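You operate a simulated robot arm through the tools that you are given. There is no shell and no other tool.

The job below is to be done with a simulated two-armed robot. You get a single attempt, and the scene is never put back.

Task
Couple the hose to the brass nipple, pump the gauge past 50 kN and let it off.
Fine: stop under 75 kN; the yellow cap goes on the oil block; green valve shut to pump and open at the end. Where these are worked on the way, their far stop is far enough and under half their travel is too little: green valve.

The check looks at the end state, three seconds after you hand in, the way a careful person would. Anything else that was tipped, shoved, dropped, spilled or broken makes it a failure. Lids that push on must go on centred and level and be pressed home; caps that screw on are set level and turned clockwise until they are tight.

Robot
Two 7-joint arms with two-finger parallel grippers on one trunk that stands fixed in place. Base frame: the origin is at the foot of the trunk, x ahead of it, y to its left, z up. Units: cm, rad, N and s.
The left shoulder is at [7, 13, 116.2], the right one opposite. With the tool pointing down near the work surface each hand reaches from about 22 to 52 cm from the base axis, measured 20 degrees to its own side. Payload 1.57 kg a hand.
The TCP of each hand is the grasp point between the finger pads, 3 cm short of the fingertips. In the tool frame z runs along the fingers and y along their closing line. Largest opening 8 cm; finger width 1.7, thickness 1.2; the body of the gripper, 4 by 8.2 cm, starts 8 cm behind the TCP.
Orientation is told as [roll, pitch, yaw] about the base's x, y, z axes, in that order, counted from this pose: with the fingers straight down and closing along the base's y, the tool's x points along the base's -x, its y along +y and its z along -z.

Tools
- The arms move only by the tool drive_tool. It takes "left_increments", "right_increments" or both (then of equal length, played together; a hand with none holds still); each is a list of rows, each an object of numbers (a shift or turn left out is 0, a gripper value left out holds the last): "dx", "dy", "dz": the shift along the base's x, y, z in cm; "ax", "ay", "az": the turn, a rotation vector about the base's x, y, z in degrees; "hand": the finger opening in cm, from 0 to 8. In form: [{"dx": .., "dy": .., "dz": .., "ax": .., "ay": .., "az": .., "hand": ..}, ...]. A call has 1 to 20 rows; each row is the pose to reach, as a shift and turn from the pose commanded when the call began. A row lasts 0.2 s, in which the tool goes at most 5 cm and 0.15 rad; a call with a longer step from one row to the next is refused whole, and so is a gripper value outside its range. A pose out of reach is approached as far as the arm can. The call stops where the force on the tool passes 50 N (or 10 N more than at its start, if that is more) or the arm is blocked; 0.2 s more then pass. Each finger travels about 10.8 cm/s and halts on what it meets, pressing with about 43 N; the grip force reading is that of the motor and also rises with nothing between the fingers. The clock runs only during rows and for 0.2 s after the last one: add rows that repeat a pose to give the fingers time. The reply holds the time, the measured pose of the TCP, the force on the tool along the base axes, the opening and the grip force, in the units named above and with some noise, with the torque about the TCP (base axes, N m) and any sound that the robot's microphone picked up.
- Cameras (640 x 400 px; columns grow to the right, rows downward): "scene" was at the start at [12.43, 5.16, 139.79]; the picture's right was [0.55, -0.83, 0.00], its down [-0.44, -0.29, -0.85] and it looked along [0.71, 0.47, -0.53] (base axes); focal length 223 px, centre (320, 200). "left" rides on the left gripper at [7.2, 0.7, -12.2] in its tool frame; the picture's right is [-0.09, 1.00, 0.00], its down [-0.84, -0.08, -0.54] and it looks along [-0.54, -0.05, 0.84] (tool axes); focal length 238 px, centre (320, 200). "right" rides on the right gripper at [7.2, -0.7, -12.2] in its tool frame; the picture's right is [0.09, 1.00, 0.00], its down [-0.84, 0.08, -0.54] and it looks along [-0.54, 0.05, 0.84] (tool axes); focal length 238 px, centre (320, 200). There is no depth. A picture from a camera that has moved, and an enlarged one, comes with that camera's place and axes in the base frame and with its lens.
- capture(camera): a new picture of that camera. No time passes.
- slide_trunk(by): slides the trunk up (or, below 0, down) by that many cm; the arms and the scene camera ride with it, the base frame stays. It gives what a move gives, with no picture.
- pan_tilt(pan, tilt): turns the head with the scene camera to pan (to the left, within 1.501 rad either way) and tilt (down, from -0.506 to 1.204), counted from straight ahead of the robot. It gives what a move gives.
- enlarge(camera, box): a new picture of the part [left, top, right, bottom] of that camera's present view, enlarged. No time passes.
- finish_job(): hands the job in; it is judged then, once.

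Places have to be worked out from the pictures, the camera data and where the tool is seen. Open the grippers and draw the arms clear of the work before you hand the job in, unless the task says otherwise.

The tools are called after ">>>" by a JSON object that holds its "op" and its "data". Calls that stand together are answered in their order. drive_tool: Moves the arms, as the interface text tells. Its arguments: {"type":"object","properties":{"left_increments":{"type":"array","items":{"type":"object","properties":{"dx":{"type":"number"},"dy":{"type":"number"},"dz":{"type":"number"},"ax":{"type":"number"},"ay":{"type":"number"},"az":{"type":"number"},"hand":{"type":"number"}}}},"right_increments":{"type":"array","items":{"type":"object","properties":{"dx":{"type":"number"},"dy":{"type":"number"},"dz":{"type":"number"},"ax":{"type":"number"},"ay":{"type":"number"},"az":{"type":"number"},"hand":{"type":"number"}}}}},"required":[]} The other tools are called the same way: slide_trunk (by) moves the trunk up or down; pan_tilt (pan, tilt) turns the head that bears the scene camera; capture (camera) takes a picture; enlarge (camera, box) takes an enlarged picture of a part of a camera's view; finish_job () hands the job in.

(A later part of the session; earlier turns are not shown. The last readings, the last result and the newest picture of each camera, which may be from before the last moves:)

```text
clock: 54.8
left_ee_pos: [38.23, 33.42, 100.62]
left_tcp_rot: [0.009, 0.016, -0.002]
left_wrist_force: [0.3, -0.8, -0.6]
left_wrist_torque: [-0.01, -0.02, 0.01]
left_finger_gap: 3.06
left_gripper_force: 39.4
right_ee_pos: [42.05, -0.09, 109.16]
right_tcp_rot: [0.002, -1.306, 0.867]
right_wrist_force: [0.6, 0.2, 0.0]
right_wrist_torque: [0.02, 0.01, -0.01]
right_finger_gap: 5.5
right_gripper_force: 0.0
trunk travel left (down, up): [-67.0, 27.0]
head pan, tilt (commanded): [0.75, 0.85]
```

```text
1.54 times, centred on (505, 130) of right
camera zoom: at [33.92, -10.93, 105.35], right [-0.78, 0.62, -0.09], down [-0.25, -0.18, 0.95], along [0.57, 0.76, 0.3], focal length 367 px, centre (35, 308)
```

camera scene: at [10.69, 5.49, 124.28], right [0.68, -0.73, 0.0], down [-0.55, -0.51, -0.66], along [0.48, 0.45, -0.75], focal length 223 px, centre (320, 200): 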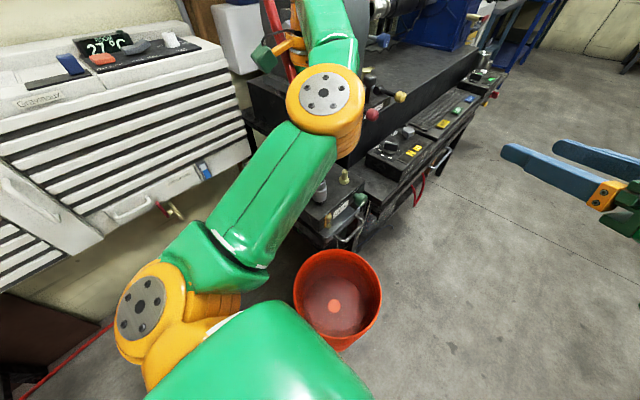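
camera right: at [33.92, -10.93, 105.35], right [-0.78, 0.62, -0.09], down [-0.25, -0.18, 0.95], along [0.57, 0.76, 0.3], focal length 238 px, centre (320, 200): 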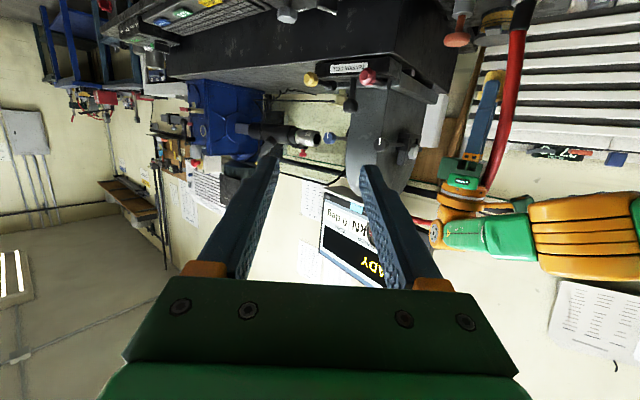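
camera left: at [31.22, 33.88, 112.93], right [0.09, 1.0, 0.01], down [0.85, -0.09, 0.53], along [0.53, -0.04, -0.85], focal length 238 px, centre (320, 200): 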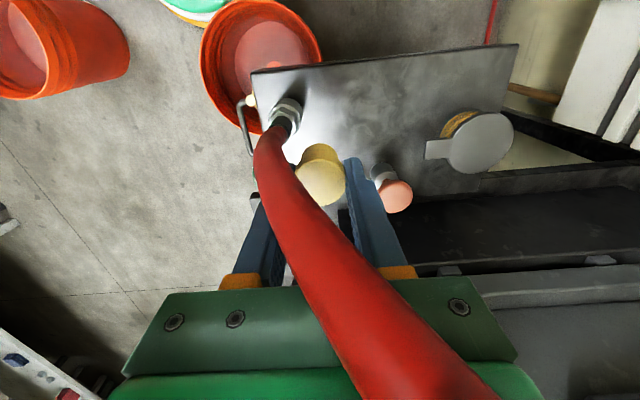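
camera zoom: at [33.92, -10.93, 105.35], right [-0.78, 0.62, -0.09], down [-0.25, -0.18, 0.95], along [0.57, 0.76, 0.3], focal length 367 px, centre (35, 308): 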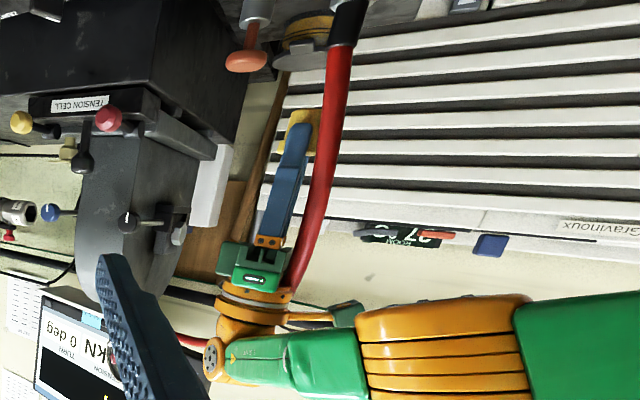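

The hose lies in its natural place, just beside the gripper body on its −x side, passing +y of the camera bracket; nothing is caught. I back the hand out in −y the way it came.

>>> {"op": "drive_tool", "data": {"left_increments": [{"dx": 0.2, "dy": -1.5}, {"dx": 0.4, "dy": -3}, {"dx": 0.4, "dy": -5}, {"dx": 0.4, "dy": -7}, {"dx": 0.4, "dy": -9}, {"dx": 0.4, "dy": -11}, {"dx": 0.4, "dy": -11}]}}

>>> {"op": "capture", "data": {"camera": "left"}}

>>> {"op": "capture", "data": {"camera": "scene"}}

```text
clock: 56.4
left_ee_pos: [38.59, 23.28, 100.3]
left_tcp_rot: [-0.005, 0.023, 0.024]
left_wrist_force: [0.3, 0.5, -0.2]
left_wrist_torque: [-0.01, 0.0, 0.01]
left_finger_gap: 3.1
left_gripper_force: 39.7
left hand out of reach, approached as far as the arm can: row 6
right_ee_pos: [42.15, -0.07, 109.13]
right_tcp_rot: [0.005, -1.305, 0.868]
right_wrist_force: [-0.1, -0.5, 0.2]
right_wrist_torque: [0.01, -0.03, -0.02]
right_finger_gap: 5.49
right_gripper_force: 0.1
trunk travel left (down, up): [-67.0, 27.0]
head pan, tilt (commanded): [0.75, 0.85]
```

```text
taken
camera left: at [31.6, 23.73, 112.74], right [0.07, 1.0, -0.01], down [0.85, -0.05, 0.52], along [0.52, -0.04, -0.85], focal length 238 px, centre (320, 200)
```

left: 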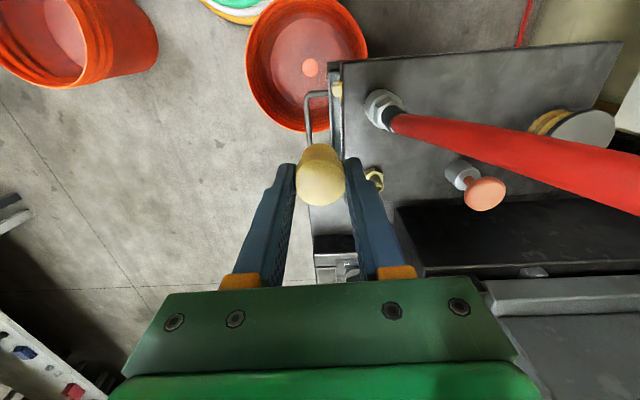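

```text
taken
camera scene: at [10.72, 5.5, 124.28], right [0.68, -0.73, 0.0], down [-0.55, -0.51, -0.66], along [0.48, 0.45, -0.75], focal length 223 px, centre (320, 200)
```

scene: 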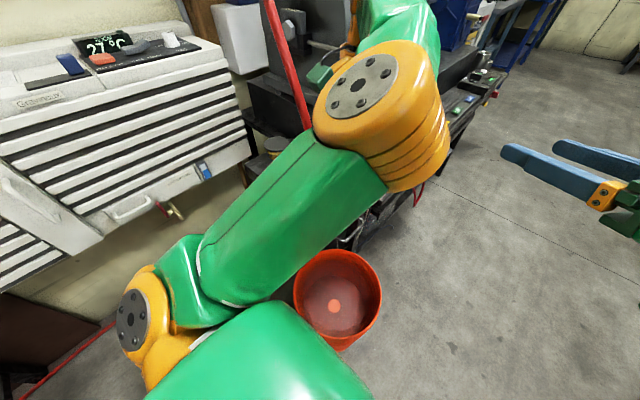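

Free of the hose at [38.6, 23.3, 100.3], yaw≈0, cap still held. Now I move straight back in −x to about x=26.

>>> {"op": "drive_tool", "data": {"left_increments": [{"dx": -2}, {"dx": -4}, {"dx": -6}, {"dx": -8, "dz": 0.5}, {"dx": -10, "dz": 1}, {"dx": -12, "dz": 1.5}, {"dx": -12, "dz": 1.5}]}}

```text
clock: 58.0
left_ee_pos: [28.07, 23.52, 102.21]
left_tcp_rot: [0.01, 0.017, -0.004]
left_wrist_force: [-0.8, -0.3, -0.5]
left_wrist_torque: [-0.03, -0.01, 0.01]
left_finger_gap: 3.12
left_gripper_force: 39.8
left hand out of reach, approached as far as the arm can: row 6, 7
right_ee_pos: [42.15, -0.11, 109.12]
right_tcp_rot: [0.003, -1.303, 0.87]
right_wrist_force: [0.3, 0.5, 0.3]
right_wrist_torque: [-0.02, -0.01, -0.01]
right_finger_gap: 5.49
right_gripper_force: 0.1
trunk travel left (down, up): [-67.0, 27.0]
head pan, tilt (commanded): [0.75, 0.85]
```

Now I move in +y along x≈28 to y≈41, on the robot side of the hose.

>>> {"op": "drive_tool", "data": {"left_increments": [{"dx": 0, "dy": 2.5}, {"dx": 0, "dy": 5}, {"dx": 0, "dy": 7.5}, {"dx": 0, "dy": 10}, {"dx": 0, "dy": 12.5}, {"dx": 0.5, "dy": 15}, {"dx": 1, "dy": 17.5}, {"dx": 1, "dy": 17.5}]}}

>>> {"op": "capture", "data": {"camera": "left"}}

>>> {"op": "capture", "data": {"camera": "scene"}}

```text
clock: 59.8
left_ee_pos: [29.05, 40.9, 102.31]
left_tcp_rot: [0.011, 0.016, -0.003]
left_wrist_force: [0.0, 0.7, 0.2]
left_wrist_torque: [0.01, -0.04, 0.0]
left_finger_gap: 3.1
left_gripper_force: 39.8
right_ee_pos: [42.09, -0.26, 109.14]
right_tcp_rot: [0.005, -1.308, 0.867]
right_wrist_force: [-0.8, -0.3, 0.0]
right_wrist_torque: [0.04, -0.02, 0.0]
right_finger_gap: 5.49
right_gripper_force: 0.0
trunk travel left (down, up): [-67.0, 27.0]
head pan, tilt (commanded): [0.75, 0.85]
```

```text
taken
camera left: at [21.97, 41.45, 114.5], right [0.1, 1.0, 0.01], down [0.85, -0.09, 0.53], along [0.53, -0.04, -0.85], focal length 238 px, centre (320, 200)
```

left: 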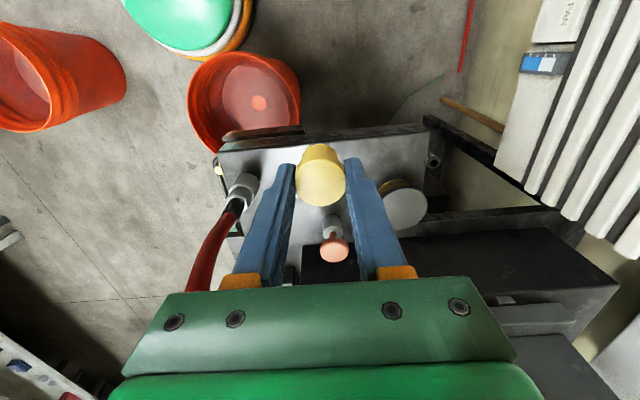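

```text
taken
camera scene: at [10.66, 5.46, 124.29], right [0.68, -0.73, 0.0], down [-0.55, -0.51, -0.66], along [0.48, 0.45, -0.75], focal length 223 px, centre (320, 200)
```

scene: 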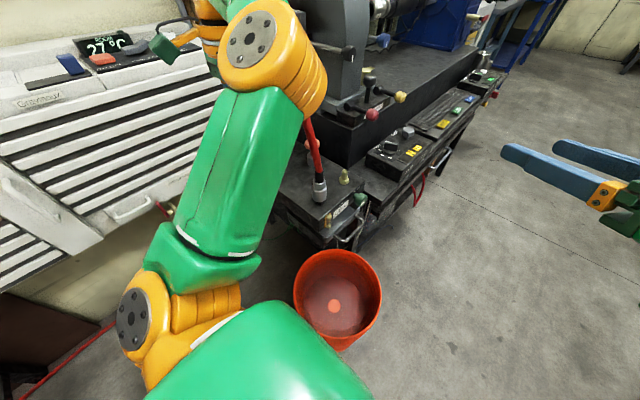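

Clear on the robot side. I target the free area of the block at about [36, 43.5], move over it and descend to z=90, correcting the ~1° tilt.

>>> {"op": "drive_tool", "data": {"left_increments": [{"dx": 1, "dy": 1.3, "dz": -2.5, "ax": -0.3, "ay": -0.5}, {"dx": 3, "dy": 2.6, "dz": -5, "ax": -0.6, "ay": -0.9}, {"dx": 5, "dy": 2.6, "dz": -7.5, "ax": -0.6, "ay": -0.9}, {"dx": 6.9, "dy": 2.6, "dz": -10, "ax": -0.6, "ay": -0.9}, {"dx": 6.9, "dy": 2.6, "dz": -12, "ax": -0.6, "ay": -0.9}, {"dx": 6.9, "dy": 2.6, "dz": -12, "ax": -0.6, "ay": -0.9}]}}

>>> {"op": "capture", "data": {"camera": "left"}}

>>> {"op": "capture", "data": {"camera": "scene"}}

>>> {"op": "enlarge", "data": {"camera": "right", "box": [370, 0, 640, 260]}}

```text
clock: 61.1
left_ee_pos: [36.19, 43.55, 89.99]
left_tcp_rot: [0.002, -0.001, -0.005]
left_wrist_force: [1.4, -1.1, -0.5]
left_wrist_torque: [0.01, 0.03, -0.03]
left_finger_gap: 3.09
left_gripper_force: 40.3
right_ee_pos: [42.08, -0.04, 109.23]
right_tcp_rot: [0.004, -1.306, 0.871]
right_wrist_force: [0.6, 0.3, 0.0]
right_wrist_torque: [-0.01, 0.06, 0.02]
right_finger_gap: 5.5
right_gripper_force: 0.1
trunk travel left (down, up): [-67.0, 27.0]
head pan, tilt (commanded): [0.75, 0.85]
```

```text
taken
camera left: at [28.92, 44.25, 102.22], right [0.1, 1.0, 0.0], down [0.84, -0.08, 0.54], along [0.54, -0.05, -0.84], focal length 238 px, centre (320, 200)
```

left: 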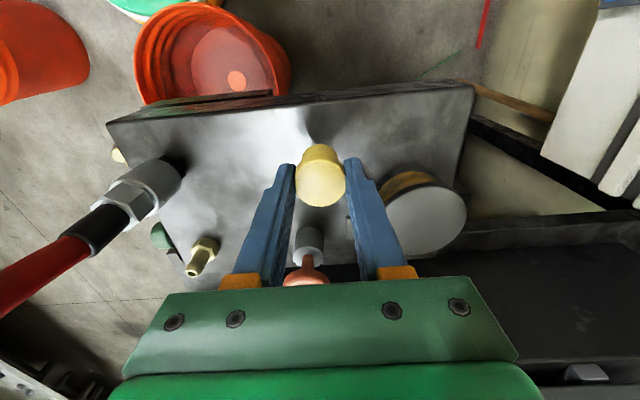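

```text
taken
camera scene: at [10.67, 5.51, 124.29], right [0.68, -0.73, 0.0], down [-0.55, -0.51, -0.66], along [0.48, 0.45, -0.75], focal length 223 px, centre (320, 200)
```

scene: 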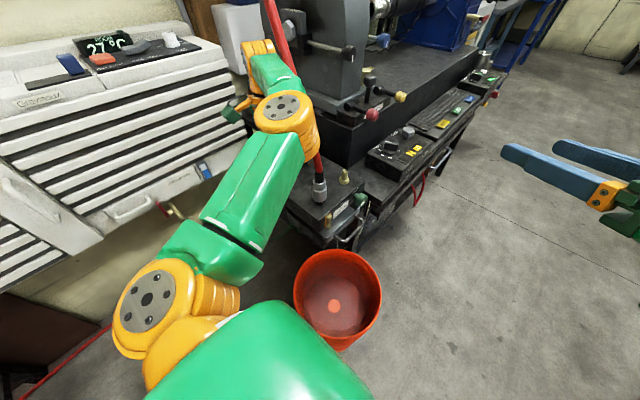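

```text
1.54 times, centred on (505, 130) of right
camera zoom: at [33.9, -10.92, 105.36], right [-0.78, 0.62, -0.09], down [-0.25, -0.18, 0.95], along [0.57, 0.76, 0.3], focal length 367 px, centre (35, 308)
```

zoom: 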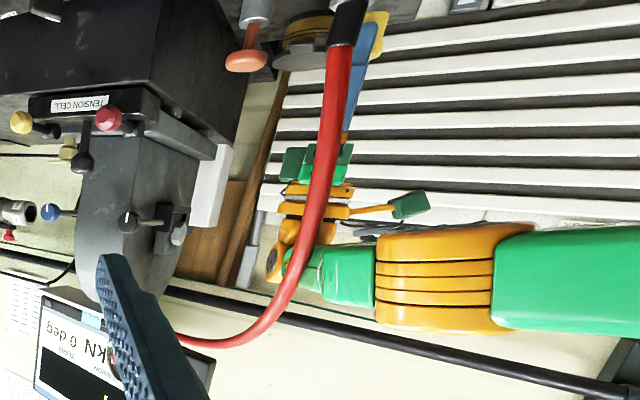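

All clear; the cap is over free block surface. I descend slowly toward contact (expected near TCP z≈86).

>>> {"op": "drive_tool", "data": {"left_increments": [{"dz": -1}, {"dz": -2}, {"dz": -3}, {"dz": -3.3}, {"dz": -3.3}]}}

>>> {"op": "drive_tool", "data": {"left_increments": [{"dz": -0.2}, {"dz": -0.4}, {"dz": -0.4}]}}

>>> {"op": "enlarge", "data": {"camera": "left", "box": [210, 80, 430, 280]}}

```text
clock: 62.4
left_ee_pos: [36.03, 43.81, 86.8]
left_tcp_rot: [0.001, 0.001, -0.003]
left_wrist_force: [-0.2, 1.0, 2.2]
left_wrist_torque: [0.04, -0.04, -0.01]
left_finger_gap: 3.08
left_gripper_force: 40.0
right_ee_pos: [42.11, -0.15, 109.14]
right_tcp_rot: [0.004, -1.307, 0.869]
right_wrist_force: [0.2, -0.3, 0.4]
right_wrist_torque: [-0.01, -0.03, -0.04]
right_finger_gap: 5.48
right_gripper_force: 0.0
trunk travel left (down, up): [-67.0, 27.0]
head pan, tilt (commanded): [0.75, 0.85]
```

```text
clock: 63.1
left_ee_pos: [35.96, 43.53, 86.57]
left_tcp_rot: [0.003, -0.004, -0.005]
left_wrist_force: [7.9, 10.3, 29.9]
left_wrist_torque: [0.2, -0.3, 0.06]
left_finger_gap: 3.11
left_gripper_force: 40.2
right_ee_pos: [41.84, -0.31, 109.25]
right_tcp_rot: [0.004, -1.31, 0.869]
right_wrist_force: [-0.1, -0.2, 0.8]
right_wrist_torque: [0.02, 0.0, 0.02]
right_finger_gap: 5.48
right_gripper_force: 0.1
trunk travel left (down, up): [-67.0, 27.0]
head pan, tilt (commanded): [0.75, 0.85]
```

```text
2.00 times, centred on (320, 180) of left
camera zoom: at [28.62, 44.1, 98.74], right [0.1, 1.0, 0.0], down [0.84, -0.08, 0.54], along [0.54, -0.05, -0.84], focal length 477 px, centre (320, 240)
```

zoom: 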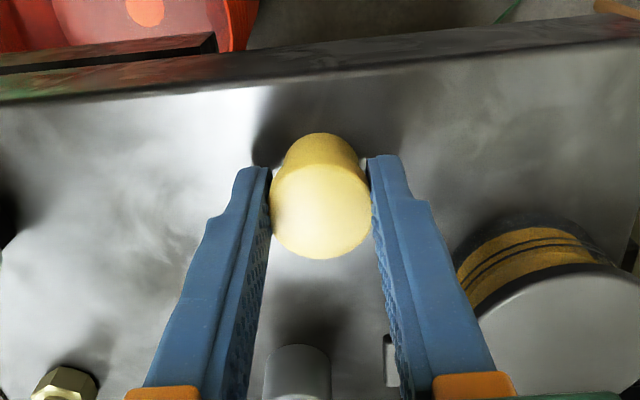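

Contact is made (30 N pressing). I relieve the pressure and then open the fingers.

>>> {"op": "drive_tool", "data": {"left_increments": [{"dz": 0.3}, {"dz": 0.3}]}}

>>> {"op": "drive_tool", "data": {"left_increments": [{"hand": 3.3}, {"hand": 3.6}, {"hand": 4.2}, {"hand": 5}, {"hand": 5}]}}

>>> {"op": "enlarge", "data": {"camera": "left", "box": [210, 80, 430, 280]}}

```text
clock: 63.8
left_ee_pos: [35.97, 43.61, 86.68]
left_tcp_rot: [-0.003, 0.002, -0.004]
left_wrist_force: [-0.2, 0.0, 1.5]
left_wrist_torque: [-0.02, 0.03, -0.04]
left_finger_gap: 3.09
left_gripper_force: 40.0
right_ee_pos: [42.03, -0.13, 109.17]
right_tcp_rot: [0.002, -1.308, 0.868]
right_wrist_force: [-0.2, -0.5, -0.1]
right_wrist_torque: [0.02, 0.04, -0.01]
right_finger_gap: 5.49
right_gripper_force: 0.1
trunk travel left (down, up): [-67.0, 27.0]
head pan, tilt (commanded): [0.75, 0.85]
```

```text
clock: 65.0
left_ee_pos: [36.01, 43.67, 86.69]
left_tcp_rot: [0.0, 0.001, -0.003]
left_wrist_force: [-0.4, 0.8, 0.4]
left_wrist_torque: [-0.01, -0.02, 0.02]
left_finger_gap: 4.99
left_gripper_force: 0.1
right_ee_pos: [42.1, -0.02, 109.04]
right_tcp_rot: [0.003, -1.306, 0.87]
right_wrist_force: [-0.1, 0.7, 0.2]
right_wrist_torque: [-0.02, -0.03, 0.03]
right_finger_gap: 5.5
right_gripper_force: 0.0
trunk travel left (down, up): [-67.0, 27.0]
head pan, tilt (commanded): [0.75, 0.85]
```

```text
2.00 times, centred on (320, 180) of left
camera zoom: at [28.81, 44.26, 98.83], right [0.1, 1.0, 0.0], down [0.84, -0.08, 0.54], along [0.54, -0.05, -0.84], focal length 477 px, centre (320, 240)
```

zoom: 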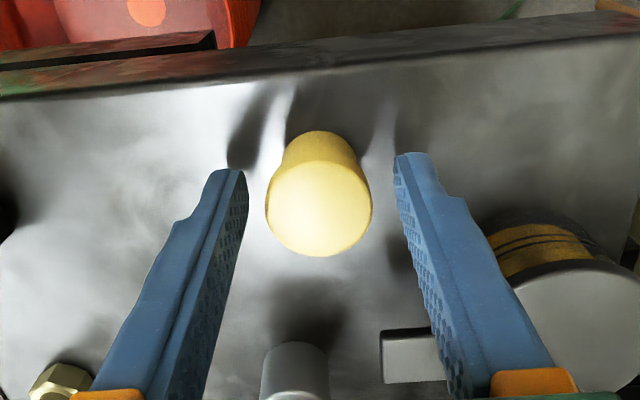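

The cap stands upright on the block at about [36, 43.6]. I raise the hand straight up, then retreat in −x, ready to tilt for the coupler.

>>> {"op": "drive_tool", "data": {"left_increments": [{"dz": 1.5}, {"dz": 4}, {"dz": 7}, {"dz": 10}, {"dx": -3, "dy": -1, "dz": 12}, {"dx": -6, "dy": -2.5, "dz": 13}, {"dx": -9, "dy": -4, "dz": 13}, {"dx": -10, "dy": -6, "dz": 13}, {"dx": -10, "dy": -6, "dz": 13}]}}

>>> {"op": "capture", "data": {"camera": "left"}}

```text
clock: 67.0
left_ee_pos: [25.85, 37.5, 99.29]
left_tcp_rot: [0.001, 0.002, -0.003]
left_wrist_force: [-0.2, 0.0, 0.4]
left_wrist_torque: [0.01, 0.0, -0.01]
left_finger_gap: 5.02
left_gripper_force: 0.1
right_ee_pos: [42.15, 0.0, 109.12]
right_tcp_rot: [0.004, -1.305, 0.87]
right_wrist_force: [-0.5, 0.2, -0.2]
right_wrist_torque: [-0.03, -0.01, 0.01]
right_finger_gap: 5.5
right_gripper_force: 0.0
trunk travel left (down, up): [-67.0, 27.0]
head pan, tilt (commanded): [0.75, 0.85]
```

```text
taken
camera left: at [18.67, 38.11, 111.56], right [0.1, 1.0, 0.0], down [0.84, -0.08, 0.54], along [0.54, -0.05, -0.84], focal length 238 px, centre (320, 200)
```

left: 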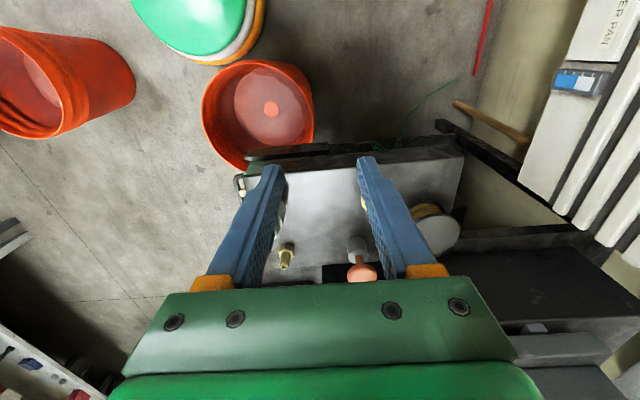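

Now I tilt the left hand 45° forward and shift to y≈29.7 so that it faces the coupler from the robot side.

>>> {"op": "drive_tool", "data": {"left_increments": [{"dx": 0.2, "dy": -1.3, "dz": -0.4, "ay": -7.5, "hand": 6}, {"dx": 0.4, "dy": -2.6, "dz": -0.8, "ay": -15, "hand": 6}, {"dx": 0.6, "dy": -3.9, "dz": -1.2, "ay": -22.5, "hand": 6}, {"dx": 0.8, "dy": -5.2, "dz": -1.6, "ay": -30, "hand": 6}, {"dx": 1, "dy": -6.5, "dz": -2, "ay": -37.5, "hand": 6}, {"dx": 1.2, "dy": -7.8, "dz": -2.3, "ay": -45, "hand": 6}, {"dx": 1.2, "dy": -7.8, "dz": -2.3, "ay": -45, "hand": 6}]}}

>>> {"op": "capture", "data": {"camera": "left"}}

>>> {"op": "capture", "data": {"camera": "scene"}}

```text
clock: 68.5
left_ee_pos: [27.83, 31.15, 98.3]
left_tcp_rot: [0.003, -0.786, -0.005]
left_wrist_force: [0.2, -0.1, 0.5]
left_wrist_torque: [0.01, 0.03, -0.03]
left_finger_gap: 6.02
left_gripper_force: 0.1
left hand out of reach, approached as far as the arm can: row 6, 7
right_ee_pos: [42.13, -0.07, 109.21]
right_tcp_rot: [0.001, -1.306, 0.868]
right_wrist_force: [0.0, 0.3, 0.2]
right_wrist_torque: [0.0, -0.03, 0.01]
right_finger_gap: 5.48
right_gripper_force: 0.1
trunk travel left (down, up): [-67.0, 27.0]
head pan, tilt (commanded): [0.75, 0.85]
```

```text
taken
camera left: at [14.03, 31.75, 101.81], right [0.07, 1.0, 0.07], down [0.21, -0.08, 0.97], along [0.98, -0.05, -0.21], focal length 238 px, centre (320, 200)
```

left: 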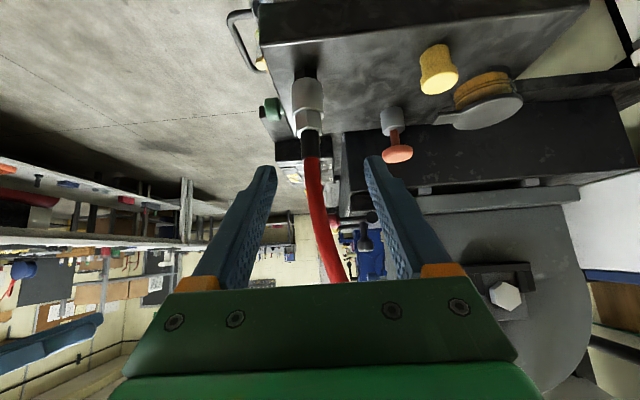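

```text
taken
camera scene: at [10.69, 5.52, 124.28], right [0.68, -0.73, 0.0], down [-0.55, -0.51, -0.66], along [0.48, 0.45, -0.75], focal length 223 px, centre (320, 200)
```

scene: 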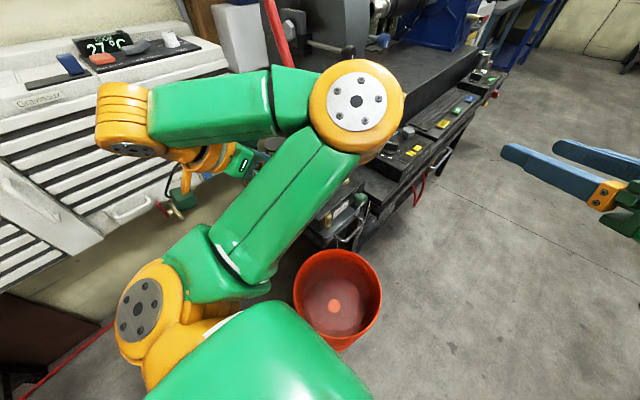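

The coupler is seen ahead at about [36.8, 29.8]. I go to the pre-grasp point [28.3, 29.8, 94.5] on the 45° approach line.

>>> {"op": "drive_tool", "data": {"left_increments": [{"dx": 0.2, "dy": -0.7, "dz": -1.9}, {"dx": 0.5, "dy": -1.35, "dz": -3.8}, {"dx": 0.5, "dy": -1.35, "dz": -3.8}]}}

>>> {"op": "capture", "data": {"camera": "left"}}

```text
clock: 69.3
left_ee_pos: [29.32, 31.98, 95.7]
left_tcp_rot: [0.003, -0.782, -0.006]
left_wrist_force: [0.4, 0.3, -0.3]
left_wrist_torque: [-0.02, 0.02, 0.04]
left_finger_gap: 5.98
left_gripper_force: 0.1
left hand out of reach, approached as far as the arm can: row 1, 2, 3
right_ee_pos: [42.08, -0.07, 109.22]
right_tcp_rot: [0.005, -1.307, 0.869]
right_wrist_force: [-0.3, 0.4, -0.2]
right_wrist_torque: [0.01, 0.02, -0.02]
right_finger_gap: 5.51
right_gripper_force: 0.1
trunk travel left (down, up): [-67.0, 27.0]
head pan, tilt (commanded): [0.75, 0.85]
```

```text
taken
camera left: at [15.65, 32.63, 99.14], right [0.07, 1.0, 0.07], down [0.21, -0.08, 0.97], along [0.98, -0.05, -0.21], focal length 238 px, centre (320, 200)
```

left: 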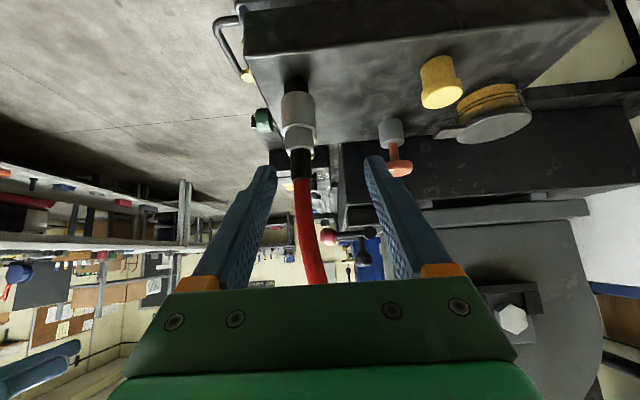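

The arm is folded to its limit there. I raise the left hand 6 cm and lower the trunk by 12 cm, which gives the folded arm more room.

>>> {"op": "drive_tool", "data": {"left_increments": [{"dx": -0.5, "dy": 0, "dz": 2}, {"dx": -1, "dy": 0, "dz": 4}, {"dx": -1, "dy": 0, "dz": 6}, {"dx": -1, "dy": 0, "dz": 8}, {"dx": -1, "dy": 0, "dz": 8}]}}

>>> {"op": "slide_trunk", "data": {"by": -12}}

>>> {"op": "capture", "data": {"camera": "left"}}

```text
clock: 70.5
left_ee_pos: [28.27, 32.01, 103.65]
left_tcp_rot: [0.004, -0.785, -0.008]
left_wrist_force: [0.7, -0.2, -0.1]
left_wrist_torque: [0.04, 0.02, -0.01]
left_finger_gap: 6.0
left_gripper_force: 0.1
right_ee_pos: [42.12, 0.01, 109.18]
right_tcp_rot: [0.003, -1.306, 0.87]
right_wrist_force: [0.7, -0.3, -0.1]
right_wrist_torque: [0.0, -0.01, -0.02]
right_finger_gap: 5.5
right_gripper_force: 0.0
trunk travel left (down, up): [-67.0, 27.0]
head pan, tilt (commanded): [0.75, 0.85]
```

```text
clock: 72.0
left_ee_pos: [28.25, 32.01, 91.68]
left_tcp_rot: [0.003, -0.785, -0.006]
left_wrist_force: [0.8, -1.2, 0.2]
left_wrist_torque: [0.01, -0.05, 0.01]
left_finger_gap: 5.98
left_gripper_force: 0.1
right_ee_pos: [42.16, -0.11, 97.19]
right_tcp_rot: [0.002, -1.306, 0.869]
right_wrist_force: [-0.1, 0.6, -0.2]
right_wrist_torque: [-0.02, -0.04, 0.04]
right_finger_gap: 5.5
right_gripper_force: 0.1
trunk travel left (down, up): [-55.0, 39.0]
head pan, tilt (commanded): [0.75, 0.85]
```

```text
taken
camera left: at [14.49, 32.54, 95.17], right [0.07, 1.0, 0.07], down [0.21, -0.08, 0.97], along [0.98, -0.05, -0.21], focal length 238 px, centre (320, 200)
```

left: 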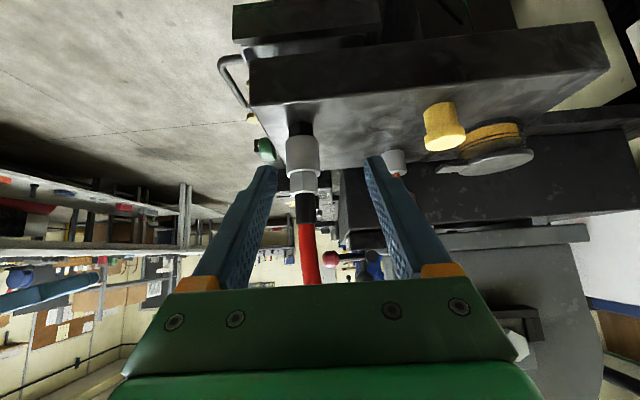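

Good. Now to the pre-grasp point on the line [28.5, 29.9, 94.3].

>>> {"op": "drive_tool", "data": {"left_increments": [{"dx": 0.1, "dy": -1.1, "dz": 1.3}, {"dx": 0.25, "dy": -2.1, "dz": 2.6}, {"dx": 0.25, "dy": -2.1, "dz": 2.6}]}}

>>> {"op": "capture", "data": {"camera": "left"}}

>>> {"op": "capture", "data": {"camera": "scene"}}

```text
clock: 72.8
left_ee_pos: [28.57, 29.87, 94.21]
left_tcp_rot: [0.003, -0.786, -0.005]
left_wrist_force: [-0.1, 0.1, 0.2]
left_wrist_torque: [-0.02, 0.0, 0.0]
left_finger_gap: 6.0
left_gripper_force: 0.2
right_ee_pos: [42.1, -0.08, 97.07]
right_tcp_rot: [0.004, -1.306, 0.869]
right_wrist_force: [-0.1, -0.3, -0.2]
right_wrist_torque: [0.02, -0.04, -0.03]
right_finger_gap: 5.51
right_gripper_force: 0.0
trunk travel left (down, up): [-55.0, 39.0]
head pan, tilt (commanded): [0.75, 0.85]
```

```text
taken
camera left: at [14.81, 30.49, 97.68], right [0.07, 1.0, 0.07], down [0.21, -0.08, 0.97], along [0.98, -0.05, -0.21], focal length 238 px, centre (320, 200)
```

left: 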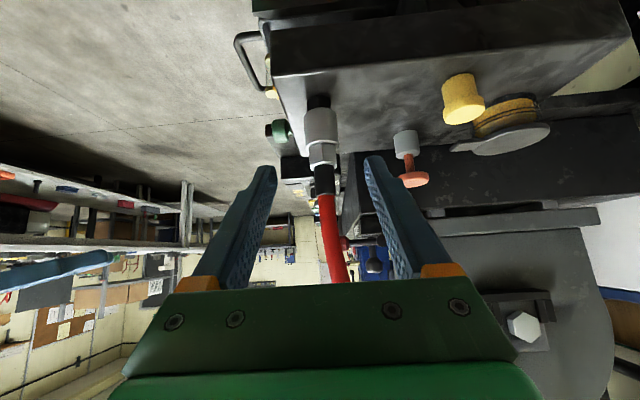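

```text
taken
camera scene: at [10.68, 5.54, 112.28], right [0.68, -0.73, 0.0], down [-0.55, -0.51, -0.66], along [0.48, 0.45, -0.75], focal length 223 px, centre (320, 200)
```

scene: 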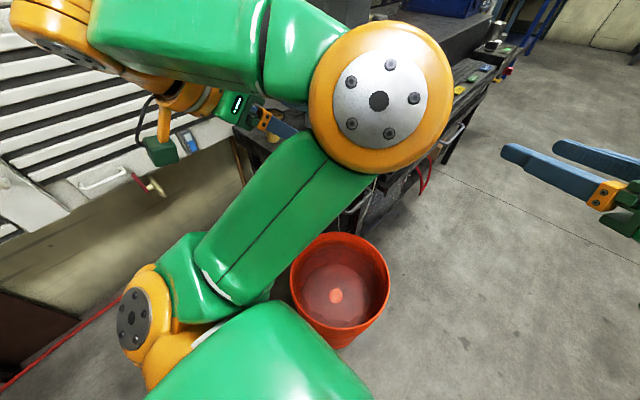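

Aligned within a millimetre or so. I advance along the 45° line to straddle the coupler sleeve at [36.8, 29.95, 86.0].

>>> {"op": "drive_tool", "data": {"left_increments": [{"dx": 2, "dy": 0.05, "dz": -2}, {"dx": 4, "dy": 0.08, "dz": -4}, {"dx": 6, "dy": 0.08, "dz": -6}, {"dx": 7.2, "dy": 0.08, "dz": -7.2}, {"dx": 8.2, "dy": 0.08, "dz": -8.2}, {"dx": 8.2, "dy": 0.08, "dz": -8.2}]}}

>>> {"op": "capture", "data": {"camera": "left"}}

>>> {"op": "capture", "data": {"camera": "scene"}}

```text
clock: 74.2
left_ee_pos: [36.76, 30.03, 85.99]
left_tcp_rot: [0.002, -0.784, -0.005]
left_wrist_force: [-0.4, -0.4, 0.4]
left_wrist_torque: [-0.04, -0.02, 0.01]
left_finger_gap: 6.01
left_gripper_force: 0.0
right_ee_pos: [42.15, -0.1, 97.2]
right_tcp_rot: [0.004, -1.306, 0.868]
right_wrist_force: [0.0, 0.8, 1.1]
right_wrist_torque: [-0.01, 0.04, 0.02]
right_finger_gap: 5.49
right_gripper_force: 0.1
trunk travel left (down, up): [-55.0, 39.0]
head pan, tilt (commanded): [0.75, 0.85]
```

```text
taken
camera left: at [22.84, 30.7, 89.6], right [0.07, 1.0, 0.07], down [0.21, -0.08, 0.97], along [0.98, -0.05, -0.21], focal length 238 px, centre (320, 200)
```

left: 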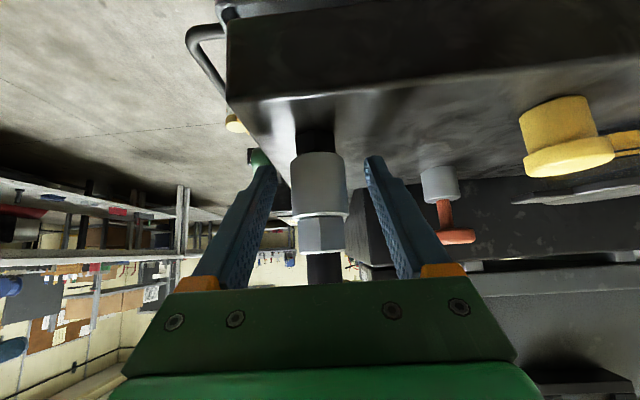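

```text
taken
camera scene: at [10.66, 5.51, 112.29], right [0.68, -0.73, 0.0], down [-0.55, -0.51, -0.66], along [0.48, 0.45, -0.75], focal length 223 px, centre (320, 200)
```

scene: 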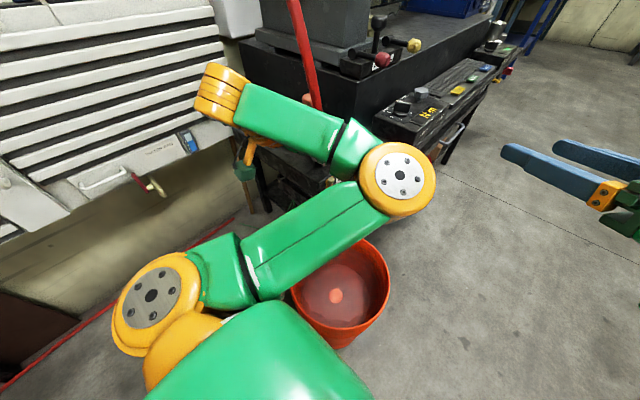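

The sleeve sits between the pads at TCP height. I close on it.

>>> {"op": "drive_tool", "data": {"left_increments": [{"hand": 4.6}, {"hand": 3.8}, {"hand": 3}, {"hand": 2}, {"hand": 1}, {"hand": 0}, {"hand": 0}]}}

>>> {"op": "capture", "data": {"camera": "left"}}

```text
clock: 75.8
left_ee_pos: [36.6, 30.04, 86.1]
left_tcp_rot: [0.003, -0.784, -0.006]
left_wrist_force: [-1.7, -3.5, -1.7]
left_wrist_torque: [-0.1, 0.0, -0.02]
left_finger_gap: 3.32
left_gripper_force: 41.1
right_ee_pos: [42.09, -0.16, 97.21]
right_tcp_rot: [0.007, -1.308, 0.865]
right_wrist_force: [0.8, 1.0, -0.5]
right_wrist_torque: [0.0, 0.01, -0.02]
right_finger_gap: 5.51
right_gripper_force: 0.1
trunk travel left (down, up): [-55.0, 39.0]
head pan, tilt (commanded): [0.75, 0.85]
```

```text
taken
camera left: at [22.85, 30.62, 89.63], right [0.07, 1.0, 0.07], down [0.21, -0.08, 0.97], along [0.98, -0.05, -0.21], focal length 238 px, centre (320, 200)
```

left: 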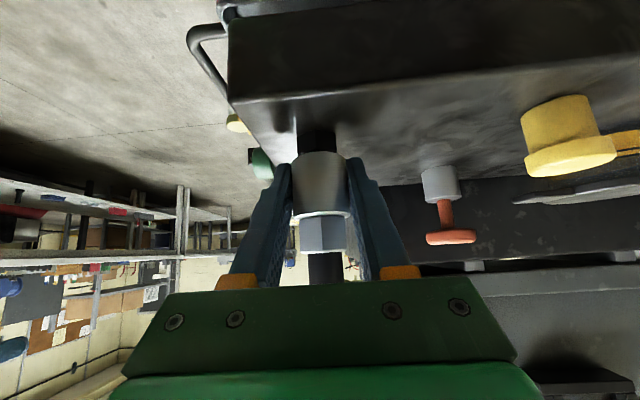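

Firmly gripped (gap 3.32, 41 N). I lift gently in 1 cm steps and watch the force.

>>> {"op": "drive_tool", "data": {"left_increments": [{"dz": 0.4}, {"dz": 0.8}, {"dz": 1.2}]}}

>>> {"op": "capture", "data": {"camera": "left"}}

```text
clock: 76.7
left_ee_pos: [36.65, 30.07, 87.35]
left_tcp_rot: [0.004, -0.787, -0.004]
left_wrist_force: [-0.3, 0.1, -2.3]
left_wrist_torque: [-0.01, 0.01, -0.04]
left_finger_gap: 3.35
left_gripper_force: 41.2
right_ee_pos: [42.22, 0.08, 97.17]
right_tcp_rot: [0.004, -1.304, 0.867]
right_wrist_force: [0.5, 0.2, -0.6]
right_wrist_torque: [-0.01, 0.0, -0.03]
right_finger_gap: 5.5
right_gripper_force: 0.1
trunk travel left (down, up): [-55.0, 39.0]
head pan, tilt (commanded): [0.75, 0.85]
```

```text
taken
camera left: at [22.88, 30.69, 90.83], right [0.07, 1.0, 0.07], down [0.21, -0.08, 0.97], along [0.98, -0.05, -0.21], focal length 238 px, centre (320, 200)
```

left: 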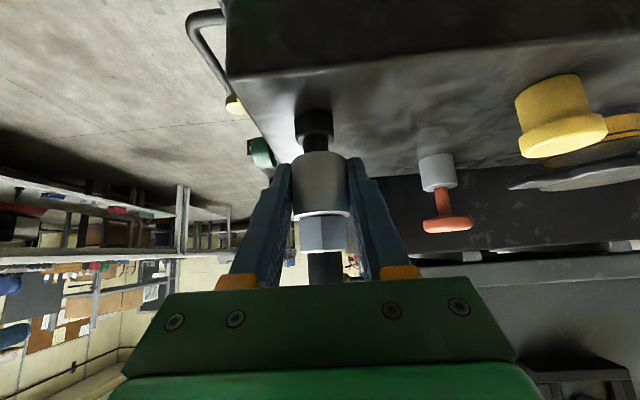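

It comes off easily. I continue lifting by 4.5 cm.

>>> {"op": "drive_tool", "data": {"left_increments": [{"dz": 1}, {"dz": 2}, {"dz": 3}, {"dz": 4}, {"dz": 4.5}, {"dz": 4.5}]}}

>>> {"op": "capture", "data": {"camera": "left"}}

>>> {"op": "capture", "data": {"camera": "scene"}}

```text
clock: 78.0
left_ee_pos: [36.8, 30.0, 91.7]
left_tcp_rot: [0.005, -0.785, -0.005]
left_wrist_force: [0.0, -1.1, -2.6]
left_wrist_torque: [0.0, -0.02, 0.01]
left_finger_gap: 3.33
left_gripper_force: 41.6
right_ee_pos: [42.23, -0.05, 97.14]
right_tcp_rot: [0.003, -1.306, 0.867]
right_wrist_force: [0.3, -0.2, 0.1]
right_wrist_torque: [0.0, 0.0, 0.0]
right_finger_gap: 5.5
right_gripper_force: 0.0
trunk travel left (down, up): [-55.0, 39.0]
head pan, tilt (commanded): [0.75, 0.85]
```

```text
taken
camera left: at [23.01, 30.52, 95.22], right [0.07, 1.0, 0.07], down [0.21, -0.08, 0.97], along [0.98, -0.05, -0.21], focal length 238 px, centre (320, 200)
```

left: 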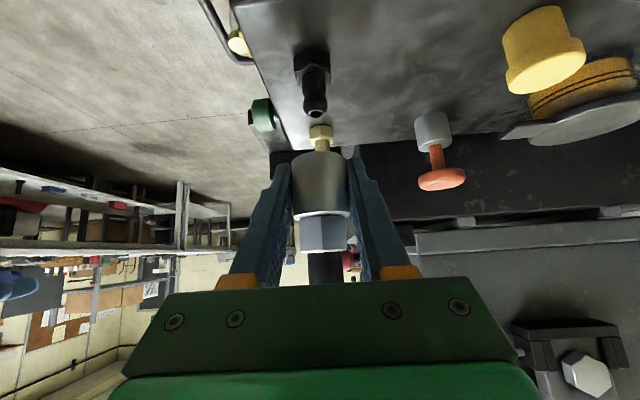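

```text
taken
camera scene: at [10.72, 5.55, 112.28], right [0.68, -0.73, 0.0], down [-0.55, -0.51, -0.66], along [0.48, 0.45, -0.75], focal length 223 px, centre (320, 200)
```

scene: 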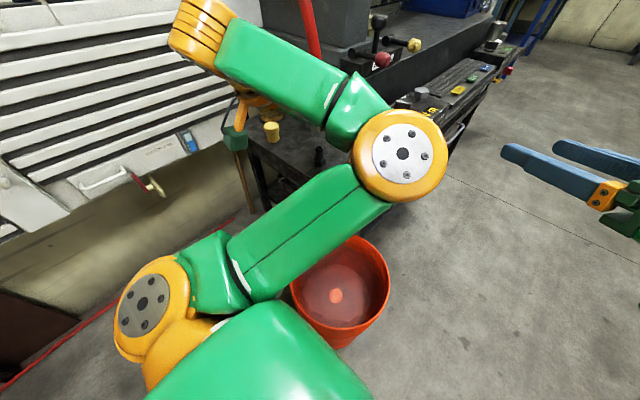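

The coupler is free, about 3 cm above its stub. Before carrying it over, I turn the right hand so that its camera views the nipple from the −y side.

>>> {"op": "drive_tool", "data": {"right_increments": [{"dx": 1, "dy": 0.5, "dz": 0.5, "az": 6.5}, {"dx": 2, "dy": 1, "dz": 1, "az": 13}, {"dx": 3, "dy": 2, "dz": 1.5, "az": 19.5}, {"dx": 3.9, "dy": 3, "dz": 2, "az": 25}, {"dx": 3.9, "dy": 3, "dz": 2, "az": 25}]}}

>>> {"op": "drive_tool", "data": {"right_increments": [{"ax": -7.3, "ay": 1.95}, {"ax": -14.5, "ay": 3.9}, {"ax": -21.8, "ay": 5.85}, {"ax": -29, "ay": 7.8}, {"ax": -29, "ay": 7.8}]}}

>>> {"op": "capture", "data": {"camera": "right"}}

```text
clock: 79.2
left_ee_pos: [36.71, 30.04, 91.72]
left_tcp_rot: [0.004, -0.784, -0.006]
left_wrist_force: [0.7, 0.5, -1.7]
left_wrist_torque: [0.0, 0.04, 0.02]
left_finger_gap: 3.35
left_gripper_force: 41.6
right_ee_pos: [43.64, 0.8, 97.84]
right_tcp_rot: [0.005, -1.307, 1.036]
right_wrist_force: [0.8, 0.0, 0.1]
right_wrist_torque: [0.01, -0.03, 0.0]
right_finger_gap: 5.45
right_gripper_force: 0.0
right hand out of reach, approached as far as the arm can: row 2, 3, 4, 5
trunk travel left (down, up): [-55.0, 39.0]
head pan, tilt (commanded): [0.75, 0.85]
```

```text
clock: 80.5
left_ee_pos: [36.74, 30.38, 91.47]
left_tcp_rot: [-0.003, -0.783, -0.003]
left_wrist_force: [0.2, 1.2, -2.9]
left_wrist_torque: [-0.04, -0.02, -0.07]
left_finger_gap: 3.35
left_gripper_force: 41.0
right_ee_pos: [40.45, -0.28, 94.27]
right_tcp_rot: [-0.192, -0.817, 1.206]
right_wrist_force: [-0.1, 0.8, 0.4]
right_wrist_torque: [-0.03, 0.0, -0.05]
right_finger_gap: 5.5
right_gripper_force: 0.0
right hand out of reach, approached as far as the arm can: row 1, 2, 3, 4, 5
trunk travel left (down, up): [-55.0, 39.0]
head pan, tilt (commanded): [0.75, 0.85]
```

```text
taken
camera right: at [33.97, -12.35, 97.34], right [-0.89, 0.42, -0.2], down [-0.1, 0.25, 0.96], along [0.45, 0.87, -0.18], focal length 238 px, centre (320, 200)
```

right: 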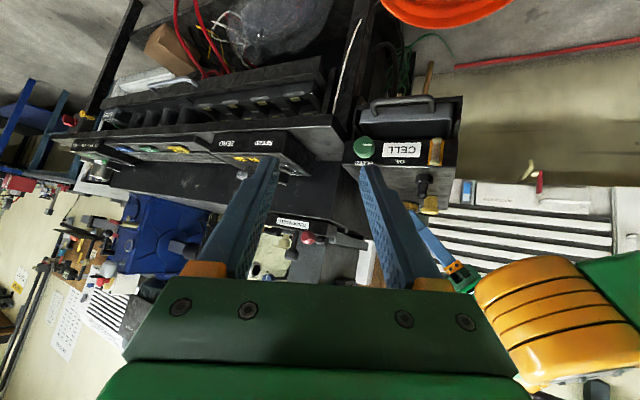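

The right camera sees the block, but its own finger hides the nipple; opening the right fingers should reveal it.

>>> {"op": "drive_tool", "data": {"right_increments": [{"hand": 6.8}, {"hand": 8}, {"hand": 8}]}}

>>> {"op": "enlarge", "data": {"camera": "right", "box": [300, 110, 500, 260]}}

```text
clock: 81.2
left_ee_pos: [36.79, 29.87, 91.74]
left_tcp_rot: [0.004, -0.785, -0.004]
left_wrist_force: [-0.5, -0.5, -2.6]
left_wrist_torque: [0.0, 0.0, 0.01]
left_finger_gap: 3.32
left_gripper_force: 40.9
right_ee_pos: [40.26, -0.57, 94.35]
right_tcp_rot: [-0.191, -0.823, 1.202]
right_wrist_force: [-0.4, 0.6, 0.4]
right_wrist_torque: [0.0, -0.02, -0.01]
right_finger_gap: 8.03
right_gripper_force: 0.0
trunk travel left (down, up): [-55.0, 39.0]
head pan, tilt (commanded): [0.75, 0.85]
```

```text
2.67 times, centred on (400, 185) of right
camera zoom: at [33.95, -12.74, 97.29], right [-0.89, 0.42, -0.2], down [-0.1, 0.24, 0.97], along [0.45, 0.87, -0.17], focal length 636 px, centre (107, 240)
```

zoom: 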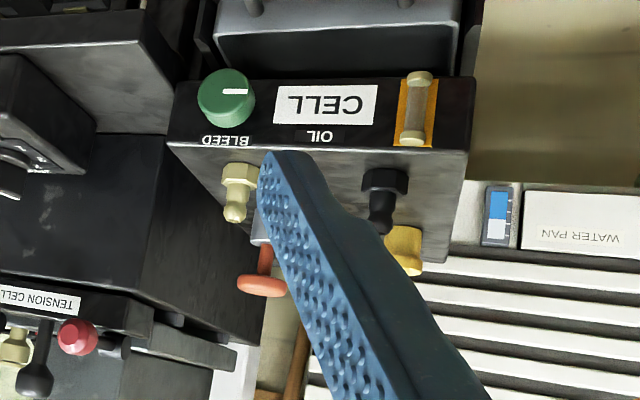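

Now the nipple, stub and cap are all visible from the side. I carry the coupler +x by 9.7 cm to above the nipple.

>>> {"op": "drive_tool", "data": {"left_increments": [{"dx": 1.5}, {"dx": 3}, {"dx": 4.5}, {"dx": 6}, {"dx": 7.5}, {"dx": 8.8}, {"dx": 9.7}, {"dx": 9.7}]}}

>>> {"op": "enlarge", "data": {"camera": "right", "box": [300, 110, 500, 260]}}

>>> {"op": "capture", "data": {"camera": "left"}}

>>> {"op": "capture", "data": {"camera": "scene"}}

```text
clock: 83.0
left_ee_pos: [46.44, 29.8, 91.72]
left_tcp_rot: [0.003, -0.783, -0.006]
left_wrist_force: [1.0, -0.9, -2.7]
left_wrist_torque: [-0.02, 0.02, -0.01]
left_finger_gap: 3.3
left_gripper_force: 41.2
right_ee_pos: [40.4, -0.52, 94.31]
right_tcp_rot: [-0.19, -0.823, 1.202]
right_wrist_force: [0.3, 0.0, -0.3]
right_wrist_torque: [0.01, -0.02, -0.03]
right_finger_gap: 8.0
right_gripper_force: 0.1
trunk travel left (down, up): [-55.0, 39.0]
head pan, tilt (commanded): [0.75, 0.85]
```

```text
2.67 times, centred on (400, 185) of right
camera zoom: at [33.95, -12.72, 97.29], right [-0.89, 0.42, -0.2], down [-0.1, 0.24, 0.97], along [0.45, 0.87, -0.17], focal length 636 px, centre (107, 240)
```

zoom: 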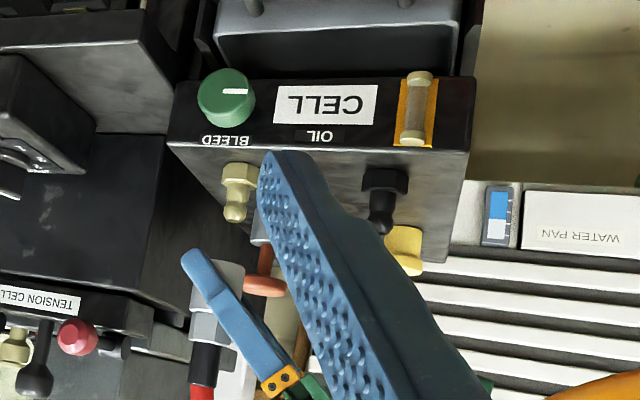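

```text
taken
camera left: at [32.66, 30.51, 95.26], right [0.07, 1.0, 0.07], down [0.21, -0.08, 0.97], along [0.98, -0.05, -0.21], focal length 238 px, centre (320, 200)
```

left: 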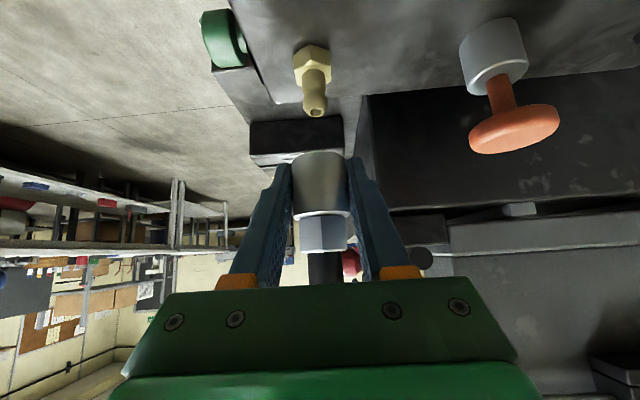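

```text
taken
camera scene: at [10.72, 5.55, 112.28], right [0.68, -0.73, 0.0], down [-0.55, -0.51, -0.66], along [0.48, 0.45, -0.75], focal length 223 px, centre (320, 200)
```

scene: 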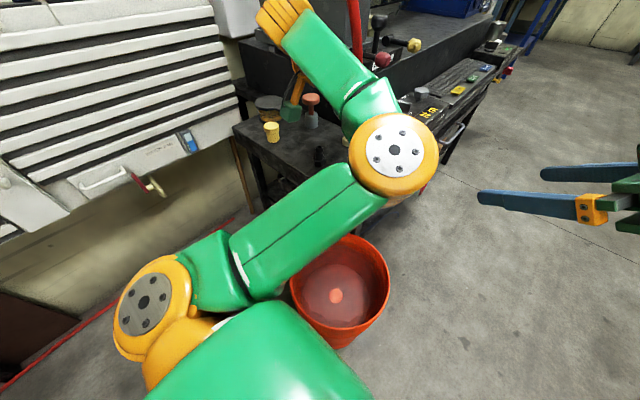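

Coupler hangs above the nipple. I enlarge both side and front views to judge alignment.

>>> {"op": "enlarge", "data": {"camera": "right", "box": [340, 150, 420, 260]}}

>>> {"op": "enlarge", "data": {"camera": "left", "box": [260, 30, 380, 260]}}

```text
3.64 times, centred on (380, 205) of right
camera zoom: at [33.95, -12.72, 97.29], right [-0.89, 0.42, -0.2], down [-0.1, 0.24, 0.97], along [0.45, 0.87, -0.17], focal length 867 px, centre (102, 182)
```

zoom: 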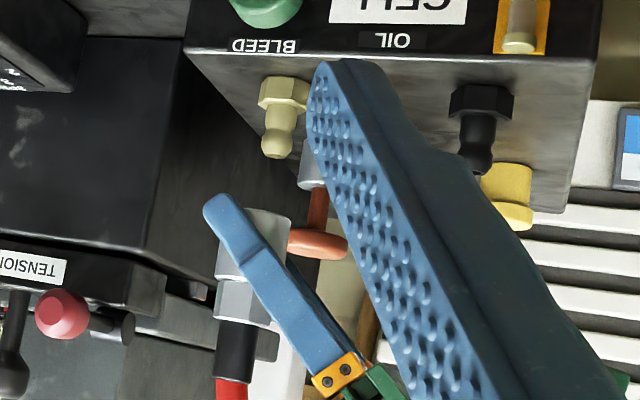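

```text
1.74 times, centred on (320, 145) of left
camera zoom: at [32.66, 30.51, 95.26], right [0.07, 1.0, 0.07], down [0.21, -0.08, 0.97], along [0.98, -0.05, -0.21], focal length 414 px, centre (320, 296)
```

zoom: 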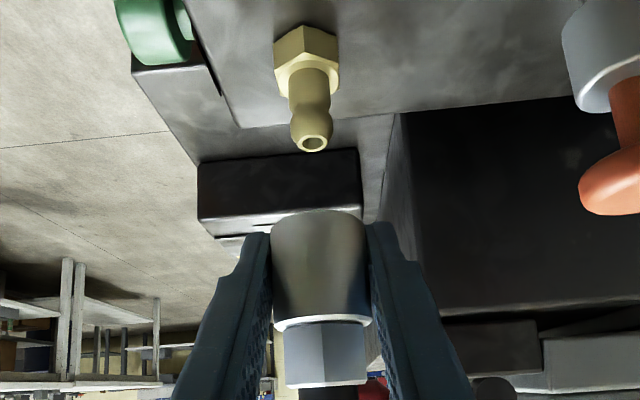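

In the front view y is aligned; in the side view the coupler seems about 2–3 mm too far in +x. I shift −0.2 in x and lower 2.5 cm to just above the nipple tip, then check again.

>>> {"op": "drive_tool", "data": {"left_increments": [{"dx": -0.2, "dz": -0.8}, {"dx": -0.2, "dz": -1.6}, {"dx": -0.2, "dz": -2.4}, {"dx": -0.2, "dz": -2.4}]}}

>>> {"op": "enlarge", "data": {"camera": "right", "box": [340, 150, 420, 260]}}

>>> {"op": "enlarge", "data": {"camera": "left", "box": [260, 30, 380, 260]}}

```text
clock: 84.0
left_ee_pos: [46.11, 30.01, 89.28]
left_tcp_rot: [0.002, -0.783, -0.005]
left_wrist_force: [0.4, 0.9, -2.2]
left_wrist_torque: [-0.01, -0.01, 0.02]
left_finger_gap: 3.33
left_gripper_force: 41.7
right_ee_pos: [40.34, -0.52, 94.41]
right_tcp_rot: [-0.191, -0.821, 1.203]
right_wrist_force: [0.3, 0.3, -0.3]
right_wrist_torque: [-0.04, -0.02, -0.01]
right_finger_gap: 8.01
right_gripper_force: 0.0
trunk travel left (down, up): [-55.0, 39.0]
head pan, tilt (commanded): [0.75, 0.85]
```

```text
3.64 times, centred on (380, 205) of right
camera zoom: at [33.95, -12.72, 97.29], right [-0.89, 0.42, -0.2], down [-0.1, 0.24, 0.97], along [0.45, 0.87, -0.17], focal length 867 px, centre (102, 182)
```

zoom: 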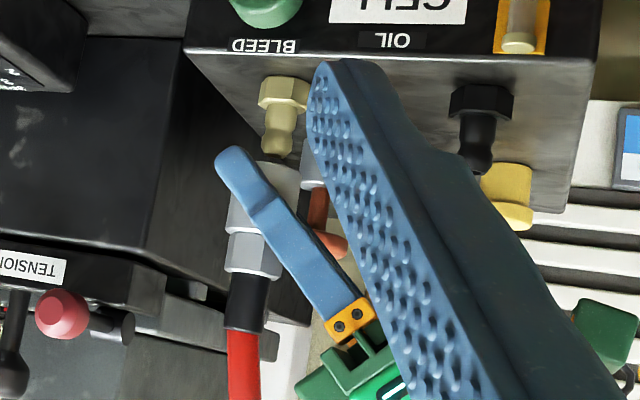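

```text
1.74 times, centred on (320, 145) of left
camera zoom: at [32.51, 30.56, 92.81], right [0.07, 1.0, 0.07], down [0.21, -0.08, 0.97], along [0.98, -0.05, -0.21], focal length 414 px, centre (320, 296)
```

zoom: 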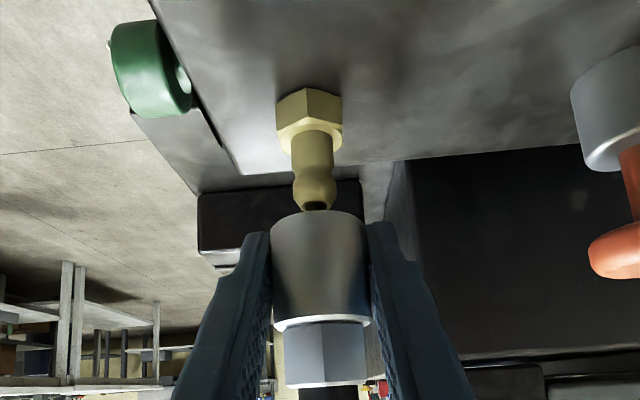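

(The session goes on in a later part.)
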